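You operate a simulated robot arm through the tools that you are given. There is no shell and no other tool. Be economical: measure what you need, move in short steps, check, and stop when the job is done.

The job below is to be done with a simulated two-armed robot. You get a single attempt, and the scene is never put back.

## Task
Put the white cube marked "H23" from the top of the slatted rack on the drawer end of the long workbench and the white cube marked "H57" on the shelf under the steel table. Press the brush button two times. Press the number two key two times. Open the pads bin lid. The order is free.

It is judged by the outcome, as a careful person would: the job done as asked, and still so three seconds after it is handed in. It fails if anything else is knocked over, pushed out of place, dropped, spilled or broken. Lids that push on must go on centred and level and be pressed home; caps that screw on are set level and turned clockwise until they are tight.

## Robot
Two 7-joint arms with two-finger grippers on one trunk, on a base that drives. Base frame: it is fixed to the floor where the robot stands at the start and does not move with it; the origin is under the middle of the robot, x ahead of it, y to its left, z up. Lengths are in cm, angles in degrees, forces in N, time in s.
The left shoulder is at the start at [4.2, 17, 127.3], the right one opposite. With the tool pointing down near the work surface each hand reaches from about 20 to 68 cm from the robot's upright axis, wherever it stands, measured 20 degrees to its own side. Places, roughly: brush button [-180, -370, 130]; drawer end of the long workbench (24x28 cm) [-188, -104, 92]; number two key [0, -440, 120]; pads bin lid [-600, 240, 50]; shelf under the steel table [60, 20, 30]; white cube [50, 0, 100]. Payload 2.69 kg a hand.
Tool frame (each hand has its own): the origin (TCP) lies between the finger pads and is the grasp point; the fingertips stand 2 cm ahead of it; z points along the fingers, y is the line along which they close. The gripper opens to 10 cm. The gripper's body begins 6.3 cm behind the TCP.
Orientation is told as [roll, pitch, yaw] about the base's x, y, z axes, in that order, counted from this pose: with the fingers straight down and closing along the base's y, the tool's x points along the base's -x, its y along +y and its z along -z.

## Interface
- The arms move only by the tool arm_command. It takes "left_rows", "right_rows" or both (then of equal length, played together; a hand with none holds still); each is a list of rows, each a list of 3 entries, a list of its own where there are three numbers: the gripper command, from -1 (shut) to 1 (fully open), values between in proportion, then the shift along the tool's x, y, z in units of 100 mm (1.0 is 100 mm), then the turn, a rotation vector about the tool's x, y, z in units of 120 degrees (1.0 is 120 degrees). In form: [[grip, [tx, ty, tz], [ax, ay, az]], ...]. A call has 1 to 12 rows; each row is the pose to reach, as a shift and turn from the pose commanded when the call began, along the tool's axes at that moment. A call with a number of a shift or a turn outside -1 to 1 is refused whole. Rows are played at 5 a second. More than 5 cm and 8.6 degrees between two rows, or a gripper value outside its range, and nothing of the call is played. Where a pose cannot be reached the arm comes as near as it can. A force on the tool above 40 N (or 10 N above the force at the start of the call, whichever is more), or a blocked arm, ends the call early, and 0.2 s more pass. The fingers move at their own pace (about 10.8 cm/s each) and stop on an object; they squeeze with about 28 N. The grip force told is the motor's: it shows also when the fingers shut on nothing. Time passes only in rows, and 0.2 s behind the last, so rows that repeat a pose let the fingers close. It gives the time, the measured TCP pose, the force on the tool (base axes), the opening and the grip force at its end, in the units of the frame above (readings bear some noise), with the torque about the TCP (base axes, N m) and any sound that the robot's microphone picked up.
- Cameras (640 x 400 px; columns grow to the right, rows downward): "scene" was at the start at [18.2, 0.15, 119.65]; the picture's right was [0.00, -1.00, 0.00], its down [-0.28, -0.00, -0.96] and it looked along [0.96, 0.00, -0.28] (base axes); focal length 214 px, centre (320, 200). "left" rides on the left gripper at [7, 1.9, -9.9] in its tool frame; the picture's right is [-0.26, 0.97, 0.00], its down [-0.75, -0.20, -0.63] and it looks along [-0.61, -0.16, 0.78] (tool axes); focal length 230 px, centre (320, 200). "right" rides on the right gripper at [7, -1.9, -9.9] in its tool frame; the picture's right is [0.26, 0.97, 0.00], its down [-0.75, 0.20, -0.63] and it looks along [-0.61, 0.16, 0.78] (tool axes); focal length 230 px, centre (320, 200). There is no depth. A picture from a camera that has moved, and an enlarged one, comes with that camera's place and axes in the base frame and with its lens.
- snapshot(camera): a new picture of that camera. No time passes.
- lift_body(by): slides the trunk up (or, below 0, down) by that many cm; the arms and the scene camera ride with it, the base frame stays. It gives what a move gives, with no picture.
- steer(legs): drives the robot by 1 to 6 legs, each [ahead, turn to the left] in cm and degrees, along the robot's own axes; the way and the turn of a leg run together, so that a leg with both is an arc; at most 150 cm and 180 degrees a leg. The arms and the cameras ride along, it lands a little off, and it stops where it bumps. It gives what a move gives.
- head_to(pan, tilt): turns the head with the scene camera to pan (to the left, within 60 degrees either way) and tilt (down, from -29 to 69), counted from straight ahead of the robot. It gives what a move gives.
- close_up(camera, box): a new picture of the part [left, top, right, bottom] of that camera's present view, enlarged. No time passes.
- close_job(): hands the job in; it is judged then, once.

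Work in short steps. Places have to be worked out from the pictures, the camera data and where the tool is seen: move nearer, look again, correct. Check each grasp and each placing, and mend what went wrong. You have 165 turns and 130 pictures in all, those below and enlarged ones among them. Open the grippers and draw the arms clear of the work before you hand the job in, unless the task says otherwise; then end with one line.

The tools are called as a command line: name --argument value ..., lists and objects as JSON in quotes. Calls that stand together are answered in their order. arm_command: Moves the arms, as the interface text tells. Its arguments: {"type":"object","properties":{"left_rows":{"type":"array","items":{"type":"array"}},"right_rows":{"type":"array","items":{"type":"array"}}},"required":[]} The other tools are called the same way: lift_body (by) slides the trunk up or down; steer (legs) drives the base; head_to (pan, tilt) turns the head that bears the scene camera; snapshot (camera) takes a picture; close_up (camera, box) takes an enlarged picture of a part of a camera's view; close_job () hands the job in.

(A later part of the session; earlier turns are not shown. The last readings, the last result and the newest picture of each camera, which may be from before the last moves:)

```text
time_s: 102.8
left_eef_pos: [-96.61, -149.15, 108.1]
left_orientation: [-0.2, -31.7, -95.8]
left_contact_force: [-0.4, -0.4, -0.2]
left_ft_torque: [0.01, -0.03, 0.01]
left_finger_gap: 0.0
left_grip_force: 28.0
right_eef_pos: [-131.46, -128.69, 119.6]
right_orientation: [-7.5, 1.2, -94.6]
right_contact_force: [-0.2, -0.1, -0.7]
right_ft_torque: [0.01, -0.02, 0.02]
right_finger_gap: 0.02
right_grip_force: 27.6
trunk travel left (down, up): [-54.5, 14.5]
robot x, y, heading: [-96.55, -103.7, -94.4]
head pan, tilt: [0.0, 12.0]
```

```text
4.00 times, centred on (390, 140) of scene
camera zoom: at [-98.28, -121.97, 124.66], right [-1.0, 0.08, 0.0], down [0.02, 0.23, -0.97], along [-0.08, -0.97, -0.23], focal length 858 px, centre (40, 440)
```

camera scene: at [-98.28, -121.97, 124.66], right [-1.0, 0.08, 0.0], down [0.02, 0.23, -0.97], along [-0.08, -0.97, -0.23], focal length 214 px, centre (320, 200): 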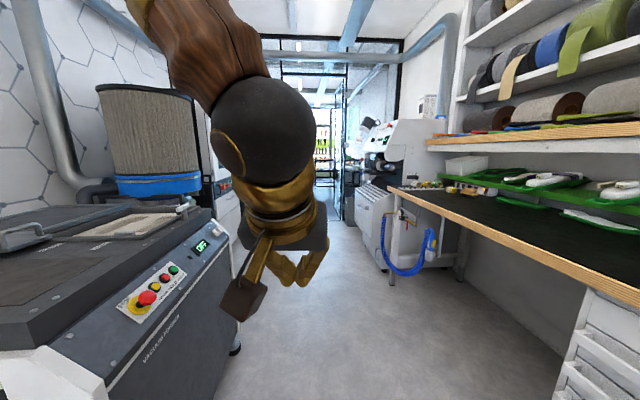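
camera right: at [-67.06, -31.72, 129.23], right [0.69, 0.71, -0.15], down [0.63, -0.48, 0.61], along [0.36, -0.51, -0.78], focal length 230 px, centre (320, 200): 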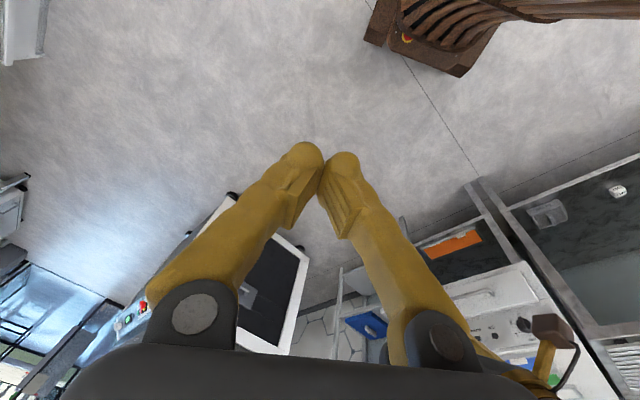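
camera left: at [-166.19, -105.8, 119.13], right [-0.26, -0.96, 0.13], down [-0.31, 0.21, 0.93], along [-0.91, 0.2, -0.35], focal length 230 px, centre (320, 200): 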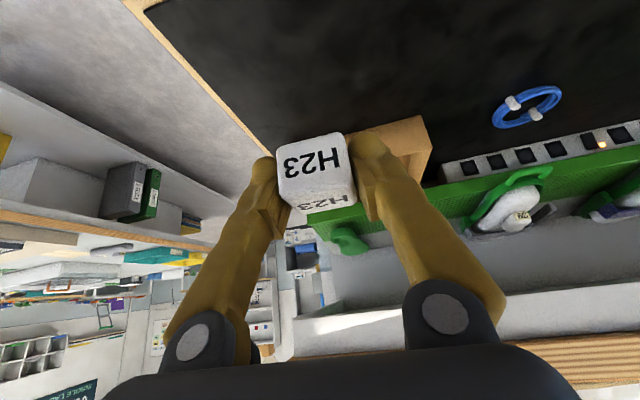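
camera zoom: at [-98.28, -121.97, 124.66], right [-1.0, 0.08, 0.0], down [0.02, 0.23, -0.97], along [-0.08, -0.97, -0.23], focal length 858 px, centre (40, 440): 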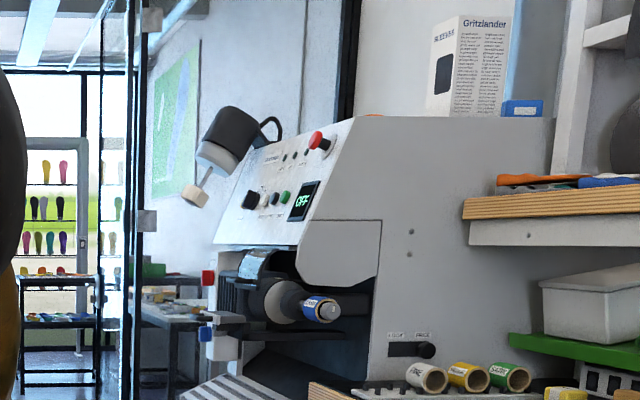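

The panel sits on the grinder, facing +x and sloped. I restore the arms and drive along the aisle to about [-115, -290].

arm_command --right_rows '[[-1, [-0.1, 0, 0], [0, 0, 0]], [-1, [-0.2, 0.1, 0], [0, -0.01, 0]], [-1, [-0.3, 0.2, 0], [0, -0.01, 0]], [-1, [-0.3, 0.2, 0], [0, -0.01, 0]]]' --left_rows '[[-1, [0, 0, 0], [0, 0, 0]], [-1, [0, -0.1, 0], [0, 0, 0]], [-1, [0, -0.1, 0], [0, 0, 0]], [-1, [0, -0.1, 0], [0, 0, 0]]]'

steer --legs '[[93, -3], [93, 0]]'

head_to --pan -20 --tilt 10

snapshot --camera "scene"

```text
time_s: 103.8
left_eef_pos: [-97.73, -149.06, 108.32]
left_orientation: [-0.3, -31.7, -95.7]
left_contact_force: [-0.3, 0.0, 0.5]
left_ft_torque: [-0.01, 0.03, 0.02]
left_finger_gap: 0.02
left_grip_force: 28.4
right_eef_pos: [-129.62, -132.35, 120.75]
right_orientation: [-7.5, -3.0, -94.4]
right_contact_force: [-0.5, 0.5, -0.5]
right_ft_torque: [0.03, 0.0, 0.0]
right_finger_gap: 0.0
right_grip_force: 28.2
trunk travel left (down, up): [-54.5, 14.5]
robot x, y, heading: [-96.04, -103.48, -94.6]
head pan, tilt: [0.0, 12.0]
```

```text
time_s: 109.5
left_eef_pos: [-109.83, -241.54, 109.74]
left_orientation: [-0.4, -33.6, -99.0]
left_contact_force: [-0.2, 0.1, 0.0]
left_ft_torque: [0.01, 0.03, 0.0]
left_finger_gap: 0.0
left_grip_force: 28.0
right_eef_pos: [-140.57, -221.34, 119.0]
right_orientation: [-7.7, 1.7, -97.9]
right_contact_force: [0.3, -0.5, 0.5]
right_ft_torque: [0.02, 0.01, 0.03]
right_finger_gap: 0.0
right_grip_force: 28.6
trunk travel left (down, up): [-54.5, 14.5]
robot x, y, heading: [-106.85, -199.06, -97.8]
head pan, tilt: [0.0, 12.0]
stopped in leg 2: the robot was blocked; the commanded pose is now the measured one
```

```text
time_s: 110.3
left_eef_pos: [-109.97, -241.37, 109.81]
left_orientation: [-0.3, -33.6, -99.1]
left_contact_force: [-0.3, 0.4, -0.1]
left_ft_torque: [-0.03, 0.02, 0.01]
left_finger_gap: 0.01
left_grip_force: 28.0
right_eef_pos: [-140.81, -221.25, 119.09]
right_orientation: [-7.8, 1.6, -97.9]
right_contact_force: [0.2, -0.1, 0.0]
right_ft_torque: [0.04, 0.02, 0.04]
right_finger_gap: 0.0
right_grip_force: 28.4
trunk travel left (down, up): [-54.5, 14.5]
robot x, y, heading: [-106.72, -199.15, -97.8]
head pan, tilt: [-20.0, 10.0]
```

```text
77 pictures are left
camera scene: at [-112.5, -216.5, 125.01], right [-0.89, 0.47, 0.01], down [0.08, 0.17, -0.98], along [-0.46, -0.87, -0.19], focal length 214 px, centre (320, 200)
```

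scene: 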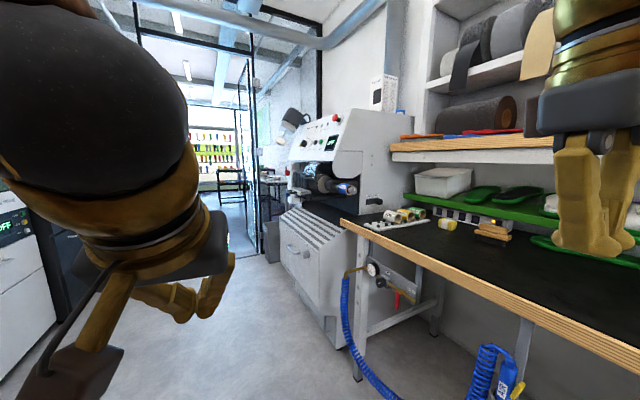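

Only one leg per call then. I restore the arms and drive another 110 cm.

arm_command --right_rows '[[-1, [-0.2, 0, 0], [0, -0.01, 0]], [-1, [-0.4, 0, 0], [0, -0.02, 0]], [-1, [-0.6, 0, 0], [0, -0.02, 0]], [-1, [-0.6, 0, 0], [0, -0.02, 0]]]' --left_rows '[[-1, [-0.1, 0, 0.1], [0, 0.01, 0]], [-1, [-0.2, 0, 0.2], [0, 0.02, 0]], [-1, [-0.3, 0, 0.3], [0, 0.03, 0]], [-1, [-0.3, 0, 0.3], [0, 0.03, 0]]]'

steer --legs '[[110, 4]]'

head_to --pan -35 --tilt 5

snapshot --camera "scene"

```text
time_s: 111.3
left_eef_pos: [-110.67, -245.53, 108.99]
left_orientation: [-0.3, -30.0, -99.2]
left_contact_force: [1.2, 0.0, 0.1]
left_ft_torque: [-0.03, 0.01, 0.0]
left_finger_gap: 0.0
left_grip_force: 28.3
right_eef_pos: [-141.62, -227.97, 120.71]
right_orientation: [-7.7, -4.8, -97.6]
right_contact_force: [-0.8, 0.0, 0.1]
right_ft_torque: [-0.01, 0.0, 0.01]
right_finger_gap: 0.01
right_grip_force: 28.2
trunk travel left (down, up): [-54.5, 14.5]
robot x, y, heading: [-106.58, -199.4, -98.2]
head pan, tilt: [-20.0, 10.0]
```

```text
time_s: 117.0
left_eef_pos: [-121.17, -356.8, 108.8]
left_orientation: [-0.3, -30.0, -96.6]
left_contact_force: [0.0, -0.2, -0.5]
left_ft_torque: [-0.01, 0.0, 0.02]
left_finger_gap: 0.0
left_grip_force: 27.9
right_eef_pos: [-153.05, -340.51, 120.59]
right_orientation: [-7.6, -4.6, -94.9]
right_contact_force: [0.1, 0.6, -0.6]
right_ft_torque: [0.02, 0.01, 0.03]
right_finger_gap: 0.01
right_grip_force: 28.1
trunk travel left (down, up): [-54.5, 14.5]
robot x, y, heading: [-119.33, -309.77, -95.2]
head pan, tilt: [-20.0, 10.0]
```

```text
time_s: 117.8
left_eef_pos: [-121.02, -354.95, 109.83]
left_orientation: [-0.3, -31.0, -96.6]
left_contact_force: [-0.2, 0.8, -0.4]
left_ft_torque: [-0.02, -0.03, -0.01]
left_finger_gap: 0.0
left_grip_force: 27.8
right_eef_pos: [-152.72, -338.39, 120.72]
right_orientation: [-7.7, -4.9, -94.9]
right_contact_force: [-0.7, 1.2, 0.2]
right_ft_torque: [-0.04, 0.0, 0.01]
right_finger_gap: 0.02
right_grip_force: 27.9
trunk travel left (down, up): [-54.5, 14.5]
robot x, y, heading: [-119.05, -310.35, -95.2]
head pan, tilt: [-35.0, 5.0]
```

```text
76 pictures are left
camera scene: at [-126.31, -326.12, 125.86], right [-0.76, 0.64, 0.01], down [0.06, 0.08, -0.99], along [-0.64, -0.76, -0.1], focal length 214 px, centre (320, 200)
```

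scene: 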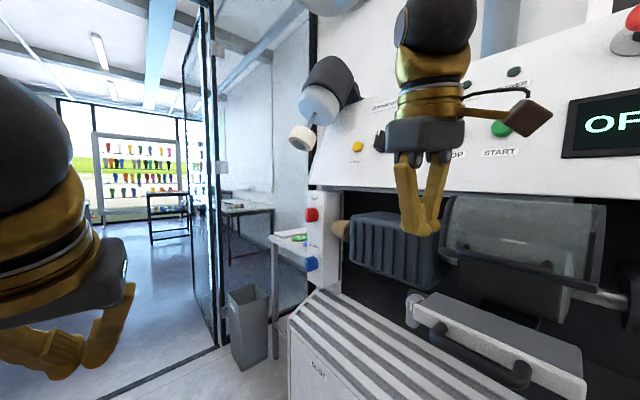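

Too close and oblique to read. The panel is on my right around y -340 to -380, so I drive on 57 cm with a slight left bend, then turn right to face it.

arm_command --right_rows '[[-1, [0, 0.1, 0], [0, 0, 0]], [-1, [0, 0.2, 0], [0, 0, 0]], [-1, [0.0, 0.3, 0], [0, 0, 0]], [-1, [0, 0.3, 0], [0, 0.04, 0]]]' --left_rows '[[-1, [0, 0, 0], [0, 0, 0]], [-1, [0, 0, 0], [0, 0, 0]], [-1, [0, 0, 0], [0, 0, 0]], [-1, [0, 0, 0], [0, 0, 0]]]'

steer --legs '[[57, 14]]'

head_to --pan -35 --tilt 0

snapshot --camera "scene"

```text
time_s: 118.8
left_eef_pos: [-121.11, -355.07, 109.7]
left_orientation: [-0.2, -31.0, -96.6]
left_contact_force: [-0.1, 0.3, -0.5]
left_ft_torque: [-0.01, 0.0, 0.02]
left_finger_gap: 0.0
left_grip_force: 27.8
right_eef_pos: [-149.88, -339.04, 120.9]
right_orientation: [-7.7, -1.1, -95.6]
right_contact_force: [-1.0, 0.3, 0.0]
right_ft_torque: [-0.02, -0.04, 0.01]
right_finger_gap: 0.02
right_grip_force: 28.0
trunk travel left (down, up): [-54.5, 14.5]
robot x, y, heading: [-119.61, -310.35, -95.1]
head pan, tilt: [-35.0, 5.0]
```

```text
time_s: 122.0
left_eef_pos: [-108.55, -411.28, 109.7]
left_orientation: [-0.3, -31.0, -82.7]
left_contact_force: [-0.4, -0.9, -0.4]
left_ft_torque: [0.02, 0.01, -0.02]
left_finger_gap: 0.01
left_grip_force: 28.5
right_eef_pos: [-140.36, -402.39, 120.73]
right_orientation: [-7.6, -0.8, -81.8]
right_contact_force: [0.5, -1.3, 0.0]
right_ft_torque: [0.0, 0.01, -0.01]
right_finger_gap: 0.03
right_grip_force: 28.3
trunk travel left (down, up): [-54.5, 14.5]
robot x, y, heading: [-117.86, -367.29, -81.5]
head pan, tilt: [-35.0, 5.0]
```

```text
time_s: 122.7
left_eef_pos: [-108.87, -409.44, 110.43]
left_orientation: [-0.3, -32.0, -82.8]
left_contact_force: [-1.3, 0.0, -0.2]
left_ft_torque: [-0.02, -0.01, -0.01]
left_finger_gap: 0.0
left_grip_force: 28.5
right_eef_pos: [-140.78, -399.71, 119.85]
right_orientation: [-7.6, 1.4, -81.8]
right_contact_force: [0.3, 0.1, -0.3]
right_ft_torque: [-0.06, 0.01, 0.0]
right_finger_gap: 0.03
right_grip_force: 28.2
trunk travel left (down, up): [-54.5, 14.5]
robot x, y, heading: [-117.75, -366.93, -81.2]
head pan, tilt: [-35.0, 0.0]
```

```text
75 pictures are left
camera scene: at [-120.55, -384.14, 126.65], right [-0.9, 0.45, 0.01], down [0.0, 0.02, -1.0], along [-0.45, -0.9, -0.01], focal length 214 px, centre (320, 200)
```

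scene: 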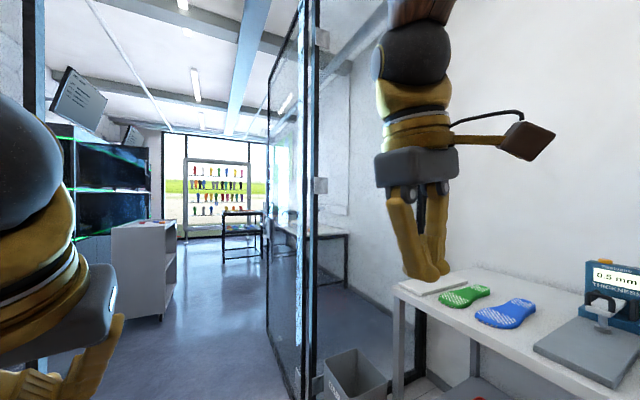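

I restore the arms and turn right 60 degrees, then check before the rest.

arm_command --right_rows '[[-1, [0, 0.0, 0], [0, 0, 0]], [-1, [0, 0, 0], [0, 0, 0]], [-1, [0.0, 0, 0], [0, 0, 0]]]' --left_rows '[[-1, [0, 0, 0], [0, 0, 0]], [-1, [0, 0, 0], [0, 0, 0]], [-1, [0, 0, 0], [0, 0, 0]]]'

steer --legs '[[0, -60]]'

head_to --pan -20 --tilt 0

snapshot --camera "scene"

```text
time_s: 123.5
left_eef_pos: [-108.83, -409.46, 110.43]
left_orientation: [-0.3, -32.0, -82.8]
left_contact_force: [-0.4, 0.8, -0.1]
left_ft_torque: [-0.02, 0.01, -0.02]
left_finger_gap: 0.01
left_grip_force: 27.9
right_eef_pos: [-140.71, -399.93, 119.83]
right_orientation: [-7.7, 1.4, -81.8]
right_contact_force: [-0.1, 0.2, -0.2]
right_ft_torque: [0.0, 0.0, 0.0]
right_finger_gap: 0.02
right_grip_force: 27.6
trunk travel left (down, up): [-54.5, 14.5]
robot x, y, heading: [-118.04, -367.36, -81.7]
head pan, tilt: [-35.0, 0.0]
```

```text
time_s: 127.0
left_eef_pos: [-147.21, -393.77, 112.07]
left_orientation: [-0.3, -34.0, -143.1]
left_contact_force: [-0.5, 0.4, 0.1]
left_ft_torque: [-0.03, 0.03, -0.01]
left_finger_gap: 0.0
left_grip_force: 28.3
right_eef_pos: [-154.61, -361.15, 118.83]
right_orientation: [-8.0, 4.3, -140.9]
right_contact_force: [0.7, 0.5, 1.1]
right_ft_torque: [-0.06, 0.0, 0.02]
right_finger_gap: 0.0
right_grip_force: 27.7
trunk travel left (down, up): [-54.5, 14.5]
robot x, y, heading: [-117.09, -367.65, -141.6]
head pan, tilt: [-35.0, 0.0]
stopped in leg 1: the robot was blocked; the commanded pose is now the measured one
```

```text
time_s: 127.8
left_eef_pos: [-147.33, -394.09, 111.97]
left_orientation: [-0.3, -34.0, -143.0]
left_contact_force: [-0.3, -0.6, -0.1]
left_ft_torque: [0.02, 0.02, 0.02]
left_finger_gap: 0.0
left_grip_force: 28.3
right_eef_pos: [-154.73, -361.32, 118.64]
right_orientation: [-8.0, 4.5, -141.2]
right_contact_force: [-0.4, 0.9, 0.3]
right_ft_torque: [0.02, -0.03, 0.02]
right_finger_gap: 0.0
right_grip_force: 28.0
trunk travel left (down, up): [-54.5, 14.5]
robot x, y, heading: [-117.46, -367.4, -141.2]
head pan, tilt: [-20.0, 0.0]
```

```text
74 pictures are left
camera scene: at [-133.46, -376.13, 126.61], right [-0.32, 0.95, 0.01], down [0.01, 0.01, -1.0], along [-0.95, -0.32, -0.02], focal length 214 px, centre (320, 200)
```

scene: 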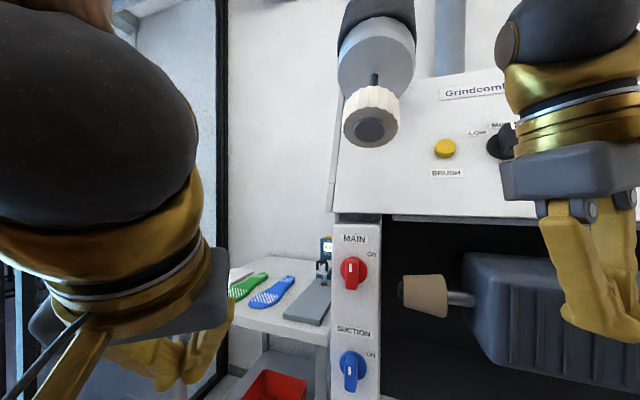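

The yellow button is labelled BRUSH; two views put it at [-175.1, -367.6, 135.2] on a panel leaning back about 23 degrees. I'll use the right hand, so I turn another 24 degrees right.

arm_command --right_rows '[[-1, [-0.1, 0.0, 0], [0, -0.02, 0]], [-1, [-0.2, 0, 0], [0, -0.03, 0]], [-1, [-0.2, 0, 0], [0, -0.03, 0]]]' --left_rows '[[-1, [0, 0, 0], [0, 0, 0]], [-1, [0, 0, 0], [0, 0, 0]], [-1, [0, 0, 0], [0, 0, 0]]]'

steer --legs '[[0, -24]]'

head_to --pan 0 --tilt 0

snapshot --camera "scene"

```text
time_s: 128.6
left_eef_pos: [-147.25, -393.98, 111.85]
left_orientation: [-0.1, -33.8, -143.0]
left_contact_force: [-0.5, 0.5, -0.2]
left_ft_torque: [-0.03, -0.02, 0.0]
left_finger_gap: 0.0
left_grip_force: 27.6
right_eef_pos: [-156.35, -362.27, 118.7]
right_orientation: [-7.6, -0.1, -141.1]
right_contact_force: [-0.1, 0.0, 0.9]
right_ft_torque: [0.0, 0.02, 0.01]
right_finger_gap: 0.0
right_grip_force: 27.9
right hand out of reach, approached as far as the arm can: row 1, 2, 3
trunk travel left (down, up): [-54.5, 14.5]
robot x, y, heading: [-117.25, -367.35, -141.4]
head pan, tilt: [-20.0, 0.0]
```

```text
time_s: 130.2
left_eef_pos: [-155.48, -379.55, 111.96]
left_orientation: [-0.4, -33.8, -167.0]
left_contact_force: [-0.3, 0.1, 0.3]
left_ft_torque: [-0.01, 0.0, -0.05]
left_finger_gap: 0.0
left_grip_force: 28.0
right_eef_pos: [-150.72, -346.82, 118.76]
right_orientation: [-7.6, -0.3, -165.2]
right_contact_force: [-0.2, -0.2, 0.1]
right_ft_torque: [0.03, 0.01, 0.02]
right_finger_gap: 0.0
right_grip_force: 28.2
trunk travel left (down, up): [-54.5, 14.5]
robot x, y, heading: [-117.62, -367.58, -165.4]
head pan, tilt: [-20.0, 0.0]
```

```text
time_s: 131.1
left_eef_pos: [-153.91, -379.1, 112.55]
left_orientation: [-0.2, -34.8, -167.1]
left_contact_force: [0.5, 0.0, 0.8]
left_ft_torque: [-0.02, 0.03, 0.0]
left_finger_gap: 0.0
left_grip_force: 27.8
right_eef_pos: [-150.68, -346.74, 118.77]
right_orientation: [-8.4, -0.5, -163.6]
right_contact_force: [-0.2, -0.5, 0.7]
right_ft_torque: [-0.02, 0.01, 0.03]
right_finger_gap: 0.0
right_grip_force: 27.9
trunk travel left (down, up): [-54.5, 14.5]
robot x, y, heading: [-117.52, -367.91, -165.5]
head pan, tilt: [0.0, 0.0]
```

```text
73 pictures are left
camera scene: at [-135.27, -372.22, 126.61], right [-0.25, 0.97, 0.0], down [0.02, 0.0, -1.0], along [-0.97, -0.25, -0.02], focal length 214 px, centre (320, 200)
```

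scene: 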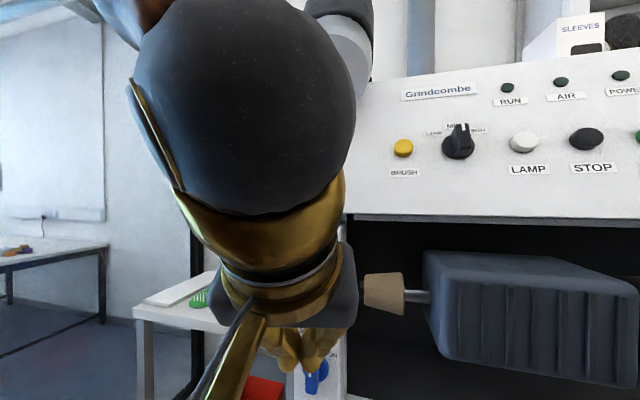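

Brush re-measures at [-175.1, -367.5, 135]. I move the left hand away to the left, and raise and straighten the right hand.

arm_command --right_rows '[[-1, [0, 0.0, -0.25], [-0.02, 0, 0]], [-1, [0, 0, -0.5], [-0.04, 0, 0]], [-1, [0, 0, -0.75], [-0.06, 0, 0]], [-1, [0, 0, -1.0], [-0.07, 0, 0]]]' --left_rows '[[-1, [0.1, 0.25, 0.1], [0, 0, 0]], [-1, [0.2, 0.5, 0.2], [0, 0, 0]], [-1, [0.3, 0.75, 0.3], [0, 0, 0]], [-1, [0.4, 1.0, 0.4], [0, 0, 0]]]'

snapshot --camera "scene"

```text
time_s: 132.1
left_eef_pos: [-150.72, -388.8, 106.98]
left_orientation: [-0.4, -34.8, -167.2]
left_contact_force: [-1.2, -0.6, 2.1]
left_ft_torque: [0.02, 0.04, -0.03]
left_finger_gap: 0.0
left_grip_force: 27.9
right_eef_pos: [-152.91, -344.71, 125.65]
right_orientation: [0.9, 0.0, -165.2]
right_contact_force: [0.5, -0.3, -0.1]
right_ft_torque: [0.0, 0.03, 0.03]
right_finger_gap: 0.01
right_grip_force: 27.9
right hand out of reach, approached as far as the arm can: row 1, 2, 3, 4
trunk travel left (down, up): [-54.5, 14.5]
robot x, y, heading: [-117.7, -368.01, -165.3]
head pan, tilt: [0.0, 0.0]
```

```text
72 pictures are left
camera scene: at [-135.29, -372.29, 126.6], right [-0.25, 0.97, 0.0], down [0.02, 0.01, -1.0], along [-0.97, -0.25, -0.02], focal length 214 px, centre (320, 200)
```

scene: 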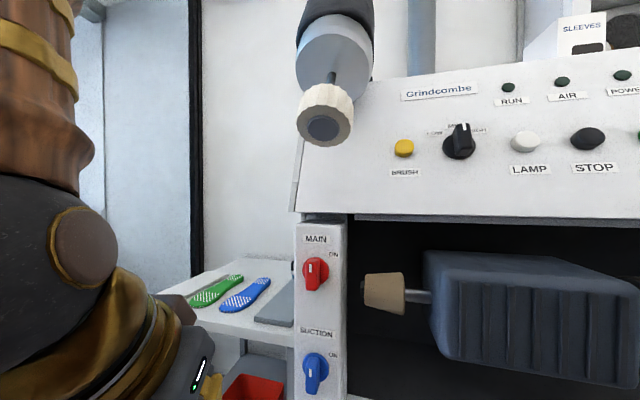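

The BRUSH button is in clear view. I raise the trunk 8 cm for reach, then swing the right hand to point forward.

lift_body --by 8

arm_command --right_rows '[[-1, [-0.1, 0.1, -0.05], [0, -0.065, 0]], [-1, [-0.2, 0.2, -0.1], [0, -0.13, 0]], [-1, [-0.3, 0.3, -0.15], [0, -0.195, 0]], [-1, [-0.4, 0.4, -0.15], [0, -0.26, 0]], [-1, [-0.5, 0.5, -0.15], [0, -0.325, 0]], [-1, [-0.6, 0.6, -0.15], [0, -0.39, 0]], [-1, [-0.7, 0.7, -0.15], [0, -0.455, 0]], [-1, [-0.8, 0.8, -0.15], [0, -0.52, 0]]]' --left_rows '[[-1, [0, 0, 0], [0, 0, 0]], [-1, [0, 0, 0], [0, 0, 0]], [-1, [0, 0, 0], [0, 0, 0]], [-1, [0, 0, 0], [0, 0, 0]], [-1, [0, 0, 0], [0, 0, 0]], [-1, [0, 0, 0], [0, 0, 0]], [-1, [0, 0, 0], [0, 0, 0]], [-1, [0, 0, 0], [0, 0, 0]]]'

snapshot --camera "scene"

snapshot --camera "right"

```text
time_s: 133.2
left_eef_pos: [-150.81, -388.52, 115.0]
left_orientation: [-0.3, -34.7, -167.1]
left_contact_force: [0.2, 0.3, 0.7]
left_ft_torque: [0.0, 0.0, 0.01]
left_finger_gap: 0.0
left_grip_force: 27.8
right_eef_pos: [-152.96, -344.64, 133.53]
right_orientation: [0.9, 0.2, -165.2]
right_contact_force: [0.3, -0.2, -0.5]
right_ft_torque: [0.02, -0.01, 0.01]
right_finger_gap: 0.01
right_grip_force: 28.0
trunk travel left (down, up): [-62.5, 6.5]
robot x, y, heading: [-117.38, -368.13, -165.3]
head pan, tilt: [0.0, 0.0]
```

```text
time_s: 135.1
left_eef_pos: [-150.71, -388.77, 114.94]
left_orientation: [-0.3, -34.8, -167.1]
left_contact_force: [-0.7, 0.2, 0.0]
left_ft_torque: [-0.01, 0.01, -0.02]
left_finger_gap: 0.02
left_grip_force: 28.1
right_eef_pos: [-167.85, -355.94, 137.8]
right_orientation: [1.3, -65.2, -165.4]
right_contact_force: [0.2, -0.4, 0.5]
right_ft_torque: [-0.04, 0.0, -0.03]
right_finger_gap: 0.01
right_grip_force: 28.4
right hand out of reach, approached as far as the arm can: row 1, 2, 3, 4, 5, 6, 7, 8
trunk travel left (down, up): [-62.5, 6.5]
robot x, y, heading: [-117.71, -367.42, -165.4]
head pan, tilt: [0.0, 0.0]
```

```text
71 pictures are left
camera scene: at [-135.42, -372.31, 134.6], right [-0.25, 0.97, 0.0], down [0.02, 0.0, -1.0], along [-0.97, -0.25, -0.02], focal length 214 px, centre (320, 200)
```

scene: 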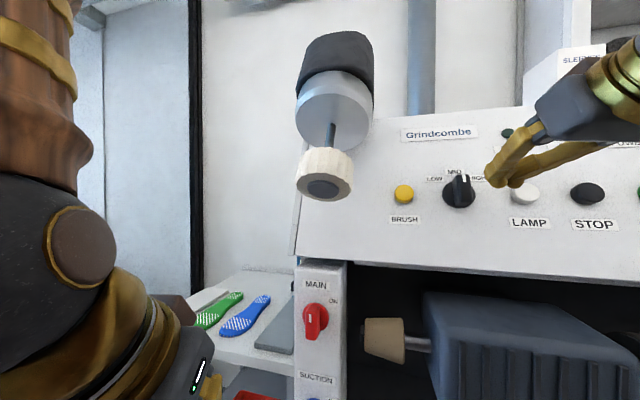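

```text
70 pictures are left
camera right: at [-156.82, -350.83, 135.52], right [0.36, -0.9, -0.23], down [0.3, -0.12, 0.95], along [-0.88, -0.41, 0.23], focal length 230 px, centre (320, 200)
```

right: 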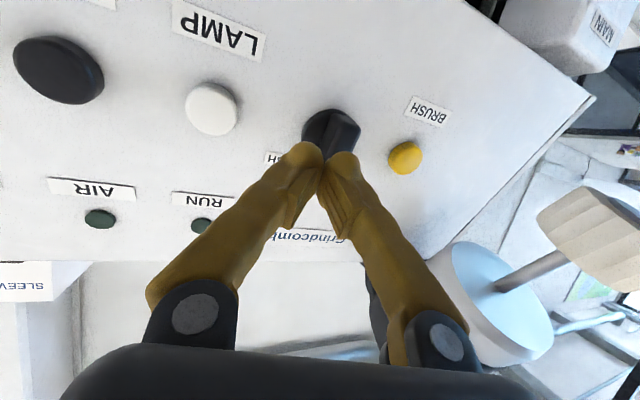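

The button confirmed at [-175.3, -367.5, 134.9] by the hand camera. I move the closed fingertips sideways past the knob to stand about 3 cm in front of it.

arm_command --right_rows '[[-1, [0, 0.3, -0.15], [0, 0, 0]], [-1, [-0.05, 0.6, -0.1], [0, 0, 0]], [-1, [-0.1, 0.93, 0.1], [0, 0, 0]], [-1, [-0.16, 0.93, 0.35], [0, 0, 0]], [-1, [-0.16, 0.93, 0.5], [0, 0, 0]]]' --left_rows '[[-1, [0, 0, 0], [0, 0, 0]], [-1, [0, 0, 0], [0, 0, 0]], [-1, [0, 0, 0], [0, 0, 0]], [-1, [0, 0, 0], [0, 0, 0]], [-1, [0, 0, 0], [0, 0, 0]]]'

snapshot --camera "right"

snapshot --camera "scene"

```text
time_s: 136.2
left_eef_pos: [-150.9, -388.66, 114.92]
left_orientation: [-0.3, -34.8, -167.2]
left_contact_force: [0.0, -0.6, 0.2]
left_ft_torque: [0.0, -0.02, 0.0]
left_finger_gap: 0.0
left_grip_force: 27.7
right_eef_pos: [-170.79, -363.04, 138.01]
right_orientation: [2.5, -63.2, -166.8]
right_contact_force: [-0.7, -0.4, -0.5]
right_ft_torque: [0.01, -0.01, 0.03]
right_finger_gap: 0.02
right_grip_force: 27.5
right hand out of reach, approached as far as the arm can: row 1, 2, 3, 4, 5
trunk travel left (down, up): [-62.5, 6.5]
robot x, y, heading: [-117.11, -367.73, -165.4]
head pan, tilt: [0.0, 0.0]
```

```text
69 pictures are left
camera right: at [-159.84, -358.06, 136.33], right [0.37, -0.9, -0.21], down [0.26, -0.12, 0.96], along [-0.89, -0.41, 0.2], focal length 230 px, centre (320, 200)
```

right: 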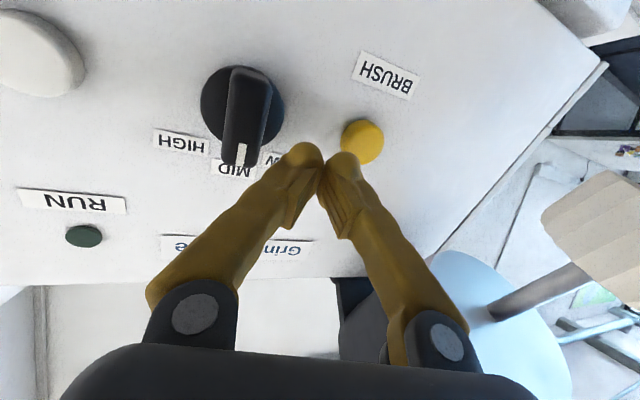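

```text
68 pictures are left
camera scene: at [-135.42, -372.22, 134.6], right [-0.25, 0.97, 0.0], down [0.02, 0.0, -1.0], along [-0.97, -0.25, -0.02], focal length 214 px, centre (320, 200)
```

scene: 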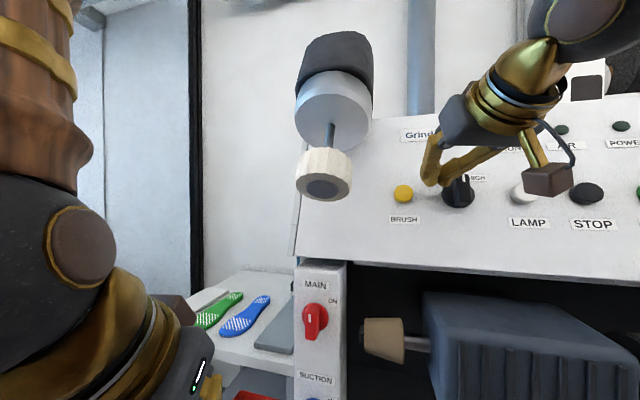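

The arm is cramped: the wrist is too near the shoulder. I back off 14 cm to give it room.

steer --legs '[[-14, 0]]'

head_to --pan 0 --tilt 5

```text
time_s: 137.6
left_eef_pos: [-137.81, -385.31, 114.77]
left_orientation: [-0.2, -34.8, -167.0]
left_contact_force: [-0.6, 0.2, 0.1]
left_ft_torque: [0.02, 0.01, 0.04]
left_finger_gap: 0.0
left_grip_force: 27.9
right_eef_pos: [-158.08, -359.79, 137.76]
right_orientation: [2.5, -62.7, -166.6]
right_contact_force: [-0.6, -0.1, 0.4]
right_ft_torque: [0.01, 0.0, -0.01]
right_finger_gap: 0.0
right_grip_force: 28.2
trunk travel left (down, up): [-62.5, 6.5]
robot x, y, heading: [-104.11, -364.13, -165.3]
head pan, tilt: [0.0, 0.0]
```

```text
time_s: 138.2
left_eef_pos: [-135.76, -384.86, 115.74]
left_orientation: [-0.3, -36.0, -167.0]
left_contact_force: [0.8, 0.5, 0.3]
left_ft_torque: [0.01, 0.01, -0.02]
left_finger_gap: 0.02
left_grip_force: 28.2
right_eef_pos: [-155.3, -359.18, 136.08]
right_orientation: [2.1, -60.8, -166.5]
right_contact_force: [0.6, 0.5, 0.0]
right_ft_torque: [-0.04, 0.0, 0.02]
right_finger_gap: 0.0
right_grip_force: 28.0
trunk travel left (down, up): [-62.5, 6.5]
robot x, y, heading: [-104.17, -364.35, -165.6]
head pan, tilt: [0.0, 5.0]
```

With room now, I extend the right hand towards the button in two moves.

arm_command --right_rows '[[-1, [-0.15, 0.12, 0.25], [0, 0, 0]], [-1, [-0.3, 0.24, 0.5], [0, 0, 0]], [-1, [-0.5, 0.34, 0.75], [0, 0, 0]], [-1, [-0.6, 0.34, 0.9], [0, 0, 0]]]' --left_rows '[[-1, [0, 0, 0], [0, 0, 0]], [-1, [0, 0, 0], [0, 0, 0]], [-1, [0, 0, 0], [0, 0, 0]], [-1, [0, 0, 0], [0, 0, 0]]]'

snapshot --camera "right"

```text
time_s: 139.2
left_eef_pos: [-135.79, -384.91, 115.53]
left_orientation: [-0.4, -35.8, -166.9]
left_contact_force: [-0.7, -0.5, 0.0]
left_ft_torque: [0.04, -0.01, 0.0]
left_finger_gap: 0.0
left_grip_force: 27.9
right_eef_pos: [-164.99, -365.26, 140.46]
right_orientation: [3.5, -64.0, -167.5]
right_contact_force: [-0.4, -0.4, -0.3]
right_ft_torque: [-0.01, -0.05, 0.0]
right_finger_gap: 0.01
right_grip_force: 28.4
right hand out of reach, approached as far as the arm can: row 1, 2, 3
trunk travel left (down, up): [-62.5, 6.5]
robot x, y, heading: [-104.44, -364.12, -165.1]
head pan, tilt: [0.0, 5.0]
```

```text
67 pictures are left
camera right: at [-153.95, -360.17, 138.48], right [0.37, -0.91, -0.21], down [0.28, -0.11, 0.96], along [-0.89, -0.41, 0.21], focal length 230 px, centre (320, 200)
```

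right: 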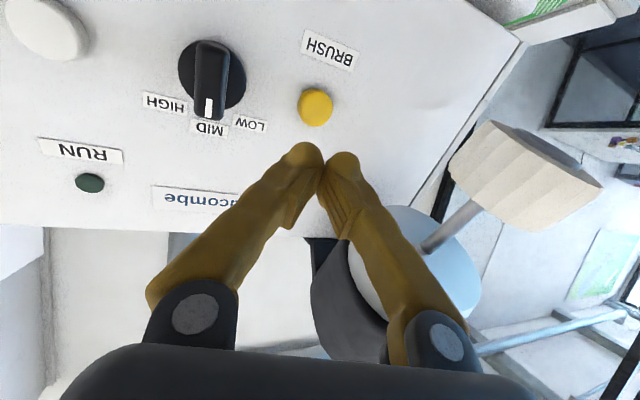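

The tip now lines up with the button along the tool axis, about 10 cm away. I advance 7.5 cm and look.

arm_command --right_rows '[[-1, [0.02, 0, 0.25], [0, 0, 0]], [-1, [0.04, 0, 0.5], [0, 0, 0]], [-1, [0.05, 0, 0.75], [0, 0, 0]], [-1, [0.05, 0, 0.75], [0, 0, 0]]]' --left_rows '[[-1, [0, 0, 0], [0, 0, 0]], [-1, [0, 0, 0], [0, 0, 0]], [-1, [0, 0, 0], [0, 0, 0]], [-1, [0, 0, 0], [0, 0, 0]]]'

snapshot --camera "right"

snapshot --camera "scene"

```text
time_s: 140.2
left_eef_pos: [-135.81, -384.84, 115.63]
left_orientation: [-0.3, -35.9, -167.0]
left_contact_force: [0.1, 0.1, 0.2]
left_ft_torque: [-0.02, 0.0, -0.02]
left_finger_gap: 0.0
left_grip_force: 27.9
right_eef_pos: [-171.87, -365.96, 138.16]
right_orientation: [8.1, -64.9, -172.9]
right_contact_force: [-0.3, 0.1, -0.6]
right_ft_torque: [0.01, 0.0, 0.04]
right_finger_gap: 0.02
right_grip_force: 28.0
trunk travel left (down, up): [-62.5, 6.5]
robot x, y, heading: [-103.93, -364.47, -165.6]
head pan, tilt: [0.0, 5.0]
```

```text
66 pictures are left
camera right: at [-160.67, -361.26, 136.0], right [0.35, -0.92, -0.18], down [0.28, -0.08, 0.96], along [-0.89, -0.38, 0.23], focal length 230 px, centre (320, 200)
```

right: 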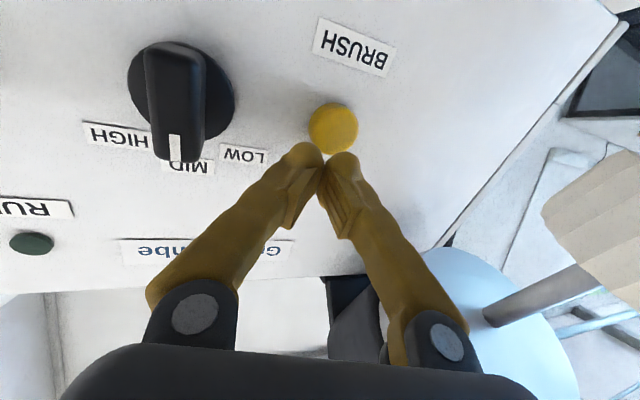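

```text
65 pictures are left
camera scene: at [-122.19, -368.89, 133.82], right [-0.25, 0.97, 0.0], down [0.1, 0.03, -0.99], along [-0.96, -0.25, -0.1], focal length 214 px, centre (320, 200)
```

scene: 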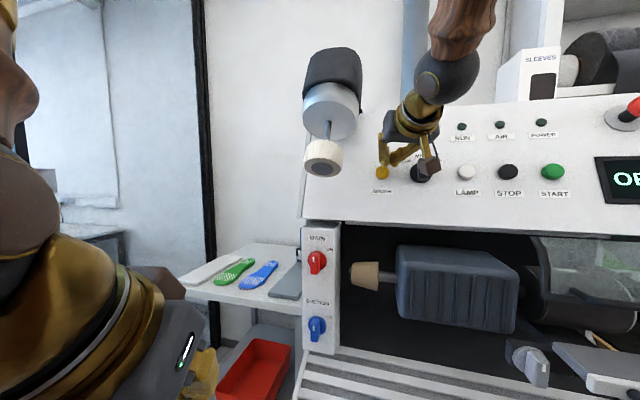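

The tip is 2.8 cm from the button and about 1.5 cm too high. I correct and press forward in small rows, then read.

arm_command --right_rows '[[-1, [0.1, 0.03, 0.05], [0, 0, 0]], [-1, [0.15, 0.04, 0.15], [0, 0, 0]], [-1, [0.15, 0.04, 0.24], [0, 0, 0]], [-1, [0.15, 0.04, 0.3], [0, 0, 0]]]' --left_rows '[[-1, [0, 0, 0], [0, 0, 0]], [-1, [0, 0, 0], [0, 0, 0]], [-1, [0, 0, 0], [0, 0, 0]], [-1, [0, 0, 0], [0, 0, 0]]]'

snapshot --camera "right"

```text
time_s: 141.4
left_eef_pos: [-136.58, -384.16, 116.8]
left_orientation: [-2.0, -39.7, -164.9]
left_contact_force: [0.1, 0.2, -0.2]
left_ft_torque: [-0.01, 0.0, 0.01]
left_finger_gap: 0.0
left_grip_force: 27.9
right_eef_pos: [-172.75, -364.06, 137.77]
right_orientation: [13.7, -66.0, -179.9]
right_contact_force: [-0.6, 0.9, -0.6]
right_ft_torque: [-0.01, 0.02, 0.02]
right_finger_gap: 0.01
right_grip_force: 27.9
right hand out of reach, approached as far as the arm can: row 1, 2, 3, 4
trunk travel left (down, up): [-62.5, 6.5]
robot x, y, heading: [-104.18, -364.36, -165.3]
head pan, tilt: [0.0, 5.0]
heard: click
stopped in row 4 (right hand): the arm was blocked; the commanded pose is now the measured one
```

```text
64 pictures are left
camera right: at [-161.58, -359.68, 135.24], right [0.32, -0.94, -0.14], down [0.29, -0.04, 0.95], along [-0.9, -0.35, 0.26], focal length 230 px, centre (320, 200)
```

right: 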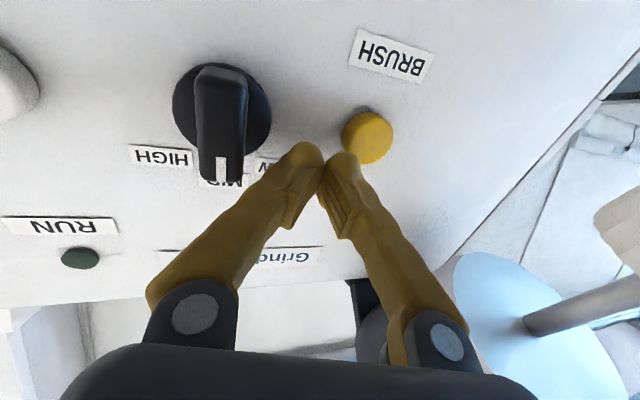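

I heard a click, but the arm then veered off by 2-3 cm. I check whether anything on the panel changed.

close_up --camera "scene" --box '[300, 60, 640, 260]'

close_up --camera "right" --box '[240, 80, 432, 200]'

```text
1.88 times, centred on (470, 160) of scene
camera zoom: at [-122.24, -368.71, 133.82], right [-0.25, 0.97, 0.0], down [0.1, 0.02, -0.99], along [-0.96, -0.25, -0.1], focal length 404 px, centre (38, 275)
```

zoom: 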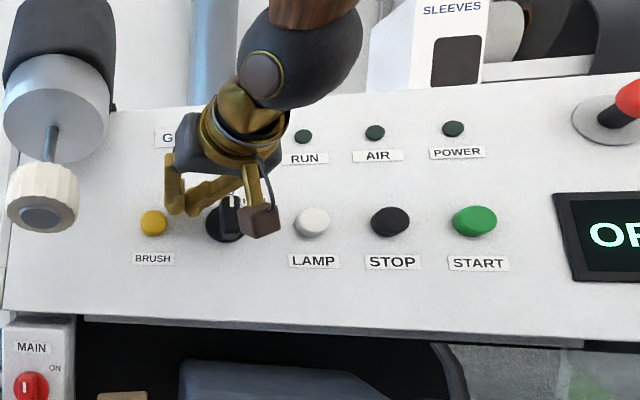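

```text
3.33 times, centred on (336, 140) of right
camera zoom: at [-161.58, -359.68, 135.24], right [0.32, -0.94, -0.14], down [0.29, -0.04, 0.95], along [-0.9, -0.35, 0.26], focal length 767 px, centre (267, 400)
```

zoom: 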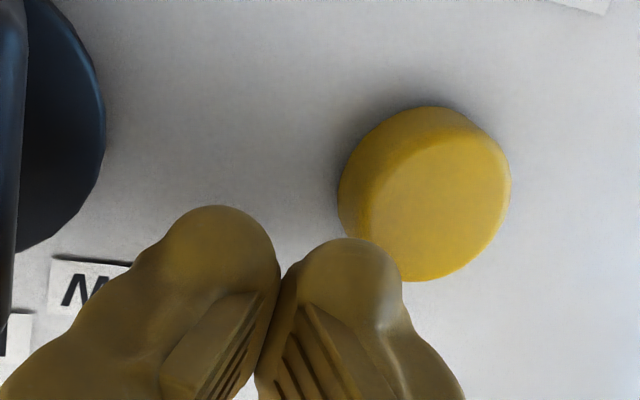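

The button is back up and only it was within touch, so I count that click as press one. The arm was at the end of its reach; I retract the hand 9 cm and drive 6 cm closer.

arm_command --right_rows '[[-1, [0, 0, -0.3], [0, 0, 0]], [-1, [0, 0, -0.6], [0, 0, 0]], [-1, [0, 0, -0.9], [0, 0, 0]], [-1, [0, 0, -0.9], [0, 0, 0]]]' --left_rows '[[-1, [0, 0, 0], [0, 0, 0]], [-1, [0, 0, 0], [0, 0, 0]], [-1, [0, 0, 0], [0, 0, 0]], [-1, [0, 0, 0], [0, 0, 0]]]'

steer --legs '[[6, 0]]'

head_to --pan 0 --tilt 6

```text
time_s: 142.6
left_eef_pos: [-137.26, -383.48, 118.19]
left_orientation: [-4.1, -43.6, -162.2]
left_contact_force: [0.3, 0.6, 0.0]
left_ft_torque: [-0.03, 0.08, 0.01]
left_finger_gap: 0.01
left_grip_force: 28.2
right_eef_pos: [-162.12, -361.68, 142.38]
right_orientation: [14.0, -66.9, -179.6]
right_contact_force: [0.2, 0.4, -0.5]
right_ft_torque: [0.02, 0.06, -0.02]
right_finger_gap: 0.0
right_grip_force: 27.1
trunk travel left (down, up): [-62.5, 6.5]
robot x, y, heading: [-104.23, -364.37, -165.2]
head pan, tilt: [0.0, 5.0]
stopped in row 4 (left hand): the arm was blocked; the commanded pose is now the measured one
```

```text
time_s: 143.6
left_eef_pos: [-140.82, -384.75, 118.4]
left_orientation: [-3.3, -43.2, -163.2]
left_contact_force: [1.5, -0.3, -1.3]
left_ft_torque: [-0.03, 0.11, -0.01]
left_finger_gap: 0.0
left_grip_force: 27.7
right_eef_pos: [-166.34, -363.26, 143.4]
right_orientation: [14.6, -67.9, -179.7]
right_contact_force: [-0.2, -0.5, 0.9]
right_ft_torque: [0.03, -0.09, -0.05]
right_finger_gap: 0.0
right_grip_force: 28.1
trunk travel left (down, up): [-62.5, 6.5]
robot x, y, heading: [-109.73, -365.78, -165.1]
head pan, tilt: [0.0, 5.0]
```

```text
time_s: 144.2
left_eef_pos: [-144.38, -384.84, 118.44]
left_orientation: [-5.2, -44.8, -160.7]
left_contact_force: [-2.1, 0.9, 0.1]
left_ft_torque: [0.0, -0.11, 0.01]
left_finger_gap: 0.02
left_grip_force: 28.4
right_eef_pos: [-167.99, -363.49, 142.55]
right_orientation: [14.6, -66.9, -179.9]
right_contact_force: [-0.1, 0.6, 0.0]
right_ft_torque: [-0.05, 0.01, 0.02]
right_finger_gap: 0.01
right_grip_force: 27.9
trunk travel left (down, up): [-62.5, 6.5]
robot x, y, heading: [-109.91, -365.7, -165.2]
head pan, tilt: [0.0, 6.0]
```

I move the drifting left hand aside and bring the right fingertip in line with the button again.

arm_command --right_rows '[[-1, [0.1, 0.05, 0.05], [0, 0, 0]], [-1, [0.2, 0.1, 0.15], [0, 0, 0]], [-1, [0.3, 0.14, 0.25], [0, 0, 0]], [-1, [0.42, 0.14, 0.35], [0, 0, 0]], [-1, [0.42, 0.14, 0.35], [0, 0, 0]]]' --left_rows '[[-1, [0.1, 0.1, 0.1], [0, 0.02, 0]], [-1, [0.2, 0.2, 0.2], [0, 0.04, 0]], [-1, [0.3, 0.3, 0.3], [0, 0.06, 0]], [-1, [0.4, 0.4, 0.4], [0, 0.08, 0]], [-1, [0.4, 0.4, 0.4], [0, 0.08, 0]]]'

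snapshot --camera "right"

snapshot --camera "scene"

```text
time_s: 145.4
left_eef_pos: [-140.81, -388.42, 112.48]
left_orientation: [-3.2, -33.9, -163.6]
left_contact_force: [0.5, -0.7, -0.1]
left_ft_torque: [-0.05, -0.06, 0.0]
left_finger_gap: 0.0
left_grip_force: 28.0
left hand out of reach, approached as far as the arm can: row 1, 2
right_eef_pos: [-169.15, -363.0, 140.31]
right_orientation: [14.8, -67.1, -179.3]
right_contact_force: [0.3, -0.2, -0.4]
right_ft_torque: [-0.02, 0.04, 0.0]
right_finger_gap: 0.0
right_grip_force: 28.0
right hand out of reach, approached as far as the arm can: row 1, 2, 3, 4, 5
trunk travel left (down, up): [-62.5, 6.5]
robot x, y, heading: [-110.01, -365.78, -165.6]
head pan, tilt: [0.0, 6.0]
```

```text
61 pictures are left
camera right: at [-158.09, -358.5, 137.42], right [0.34, -0.93, -0.14], down [0.32, -0.03, 0.95], along [-0.89, -0.37, 0.28], focal length 230 px, centre (320, 200)
```

right: 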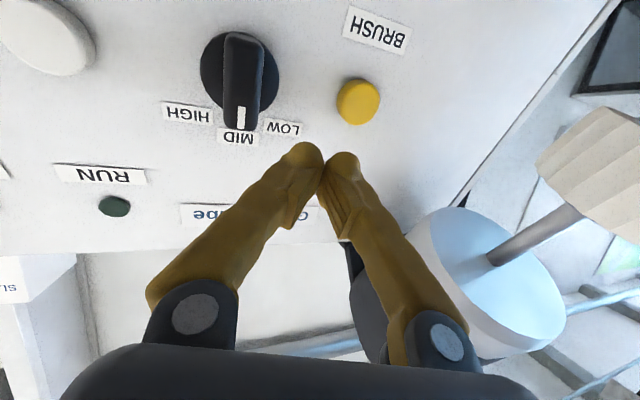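

```text
60 pictures are left
camera scene: at [-128.24, -370.39, 133.63], right [-0.25, 0.97, 0.0], down [0.12, 0.03, -0.99], along [-0.96, -0.25, -0.12], focal length 214 px, centre (320, 200)
```

scene: 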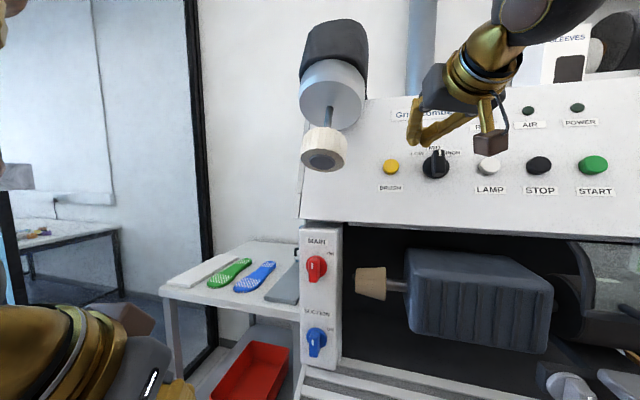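

The forward-pointing wrist is near a joint limit. I ease the tilt by 20 degrees (steeper tool) and see if the reach improves.

arm_command --right_rows '[[-1, [0, 0, -0.1], [0, 0.05, 0]], [-1, [0, 0, -0.2], [0, 0.11, 0]], [-1, [0, 0, -0.2], [0, 0.17, 0]], [-1, [0, 0, -0.2], [0, 0.17, 0]]]' --left_rows '[[-1, [0, 0, 0], [0, 0, 0]], [-1, [0, 0, 0], [0, 0, 0]], [-1, [0, 0, 0], [0, 0, 0]], [-1, [0, 0, 0], [0, 0, 0]]]'

```text
time_s: 146.4
left_eef_pos: [-140.59, -388.62, 112.59]
left_orientation: [-3.3, -33.9, -163.5]
left_contact_force: [0.0, -1.1, 0.4]
left_ft_torque: [0.0, 0.03, -0.01]
left_finger_gap: 0.0
left_grip_force: 27.6
right_eef_pos: [-167.27, -362.88, 141.07]
right_orientation: [8.0, -47.7, -172.3]
right_contact_force: [0.4, -0.1, -0.2]
right_ft_torque: [0.03, 0.02, -0.06]
right_finger_gap: 0.01
right_grip_force: 28.6
trunk travel left (down, up): [-62.5, 6.5]
robot x, y, heading: [-109.66, -366.07, -165.3]
head pan, tilt: [0.0, 6.0]
```

Reach is fine at this tilt. I line up again: tip still about 8.8 cm from the button along the axis; I go 5.5 cm with the sideways correction.

arm_command --right_rows '[[-1, [-0.06, 0.1, 0.15], [0, 0, 0]], [-1, [-0.12, 0.2, 0.3], [0, 0, 0]], [-1, [-0.12, 0.2, 0.45], [0, 0, 0]], [-1, [-0.12, 0.2, 0.55], [0, 0, 0]], [-1, [-0.12, 0.2, 0.55], [0, 0, 0]]]' --left_rows '[[-1, [0, 0, 0], [0, 0, 0]], [-1, [0, 0, 0], [0, 0, 0]], [-1, [0, 0, 0], [0, 0, 0]], [-1, [0, 0, 0], [0, 0, 0]], [-1, [0, 0, 0], [0, 0, 0]]]'

snapshot --camera "right"

```text
time_s: 147.6
left_eef_pos: [-140.49, -388.45, 112.49]
left_orientation: [-3.0, -34.1, -163.6]
left_contact_force: [0.2, 0.0, -0.2]
left_ft_torque: [0.03, 0.0, 0.0]
left_finger_gap: 0.0
left_grip_force: 28.3
right_eef_pos: [-171.7, -366.16, 138.45]
right_orientation: [8.1, -47.6, -172.2]
right_contact_force: [-0.3, 0.9, 0.9]
right_ft_torque: [0.0, -0.01, 0.04]
right_finger_gap: 0.0
right_grip_force: 27.8
trunk travel left (down, up): [-62.5, 6.5]
robot x, y, heading: [-110.02, -365.9, -165.3]
head pan, tilt: [0.0, 6.0]
```

```text
59 pictures are left
camera right: at [-160.5, -361.17, 139.89], right [0.4, -0.91, -0.1], down [-0.01, -0.11, 0.99], along [-0.92, -0.4, -0.05], focal length 230 px, centre (320, 200)
```

right: 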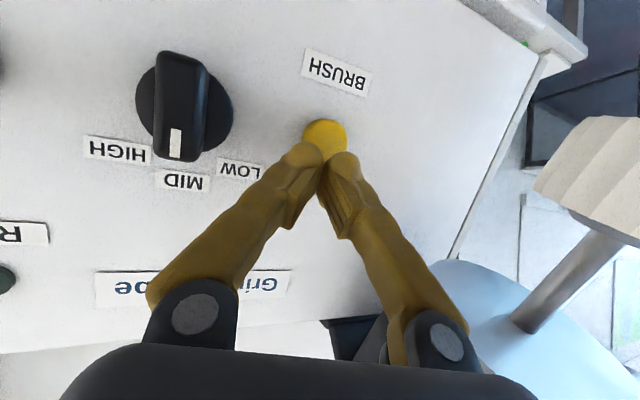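

Aligned within 2 mm, 3.2 cm to go. I advance in small steps up to just past the button face, and listen.

arm_command --right_rows '[[-1, [0, 0.01, 0.12], [0, 0, 0]], [-1, [0, 0.01, 0.22], [0, 0, 0]], [-1, [0, 0.01, 0.28], [0, 0, 0]], [-1, [0, 0.01, 0.33], [0, 0, 0]], [-1, [0, 0.01, 0.37], [0, 0, 0]]]' --left_rows '[[-1, [0, 0, 0], [0, 0, 0]], [-1, [0, 0, 0], [0, 0, 0]], [-1, [0, 0, 0], [0, 0, 0]], [-1, [0, 0, 0], [0, 0, 0]], [-1, [0, 0, 0], [0, 0, 0]]]'

snapshot --camera "right"

```text
time_s: 148.8
left_eef_pos: [-139.91, -388.35, 112.69]
left_orientation: [-3.0, -34.1, -163.8]
left_contact_force: [1.6, 0.6, 0.7]
left_ft_torque: [0.05, -0.02, -0.04]
left_finger_gap: 0.0
left_grip_force: 27.7
right_eef_pos: [-173.79, -366.94, 136.64]
right_orientation: [8.3, -48.3, -172.4]
right_contact_force: [12.1, 7.4, 27.3]
right_ft_torque: [0.08, 0.38, -0.19]
right_finger_gap: 0.0
right_grip_force: 27.6
trunk travel left (down, up): [-62.5, 6.5]
robot x, y, heading: [-110.07, -365.73, -165.4]
head pan, tilt: [0.0, 6.0]
heard: click
```

```text
58 pictures are left
camera right: at [-162.59, -362.04, 137.89], right [0.4, -0.91, -0.1], down [0.0, -0.11, 0.99], along [-0.92, -0.4, -0.04], focal length 230 px, centre (320, 200)
```

right: 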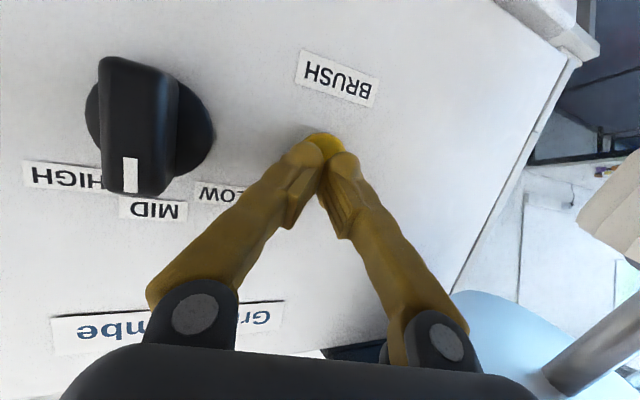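

A clear click with 30 N: the second press. I retract and listen for anything further.

arm_command --right_rows '[[-1, [0, 0, -0.1], [0, 0, 0]], [-1, [0, 0, -0.3], [0, 0, 0]], [-1, [0, 0, -0.6], [0, 0, 0]], [-1, [0, 0, -0.9], [0, 0, 0]]]' --left_rows '[[-1, [0, 0, 0], [0, 0, 0]], [-1, [0, 0, 0], [0, 0, 0]], [-1, [0, 0, 0], [0, 0, 0]], [-1, [0, 0, 0], [0, 0, 0]]]'

snapshot --camera "scene"

```text
time_s: 149.8
left_eef_pos: [-140.59, -388.4, 112.4]
left_orientation: [-3.1, -33.9, -163.6]
left_contact_force: [-0.5, 0.4, 0.7]
left_ft_torque: [-0.02, -0.02, 0.02]
left_finger_gap: 0.0
left_grip_force: 27.8
right_eef_pos: [-168.03, -365.1, 142.06]
right_orientation: [8.2, -47.7, -172.1]
right_contact_force: [0.8, 0.3, -0.6]
right_ft_torque: [-0.02, -0.01, 0.0]
right_finger_gap: 0.02
right_grip_force: 27.2
trunk travel left (down, up): [-62.5, 6.5]
robot x, y, heading: [-109.97, -365.59, -165.4]
head pan, tilt: [0.0, 6.0]
```

```text
57 pictures are left
camera scene: at [-128.12, -370.35, 133.65], right [-0.25, 0.97, 0.0], down [0.12, 0.03, -0.99], along [-0.96, -0.25, -0.12], focal length 214 px, centre (320, 200)
```

scene: 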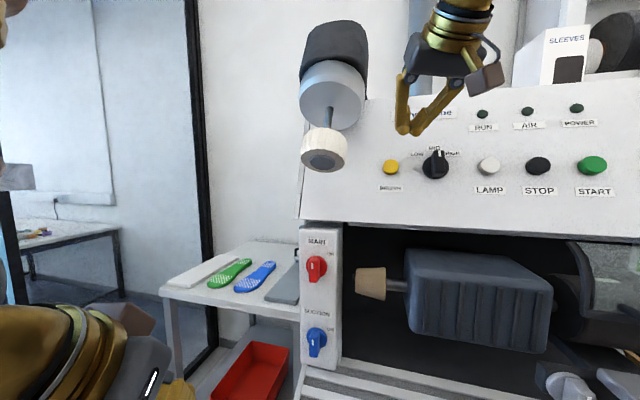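

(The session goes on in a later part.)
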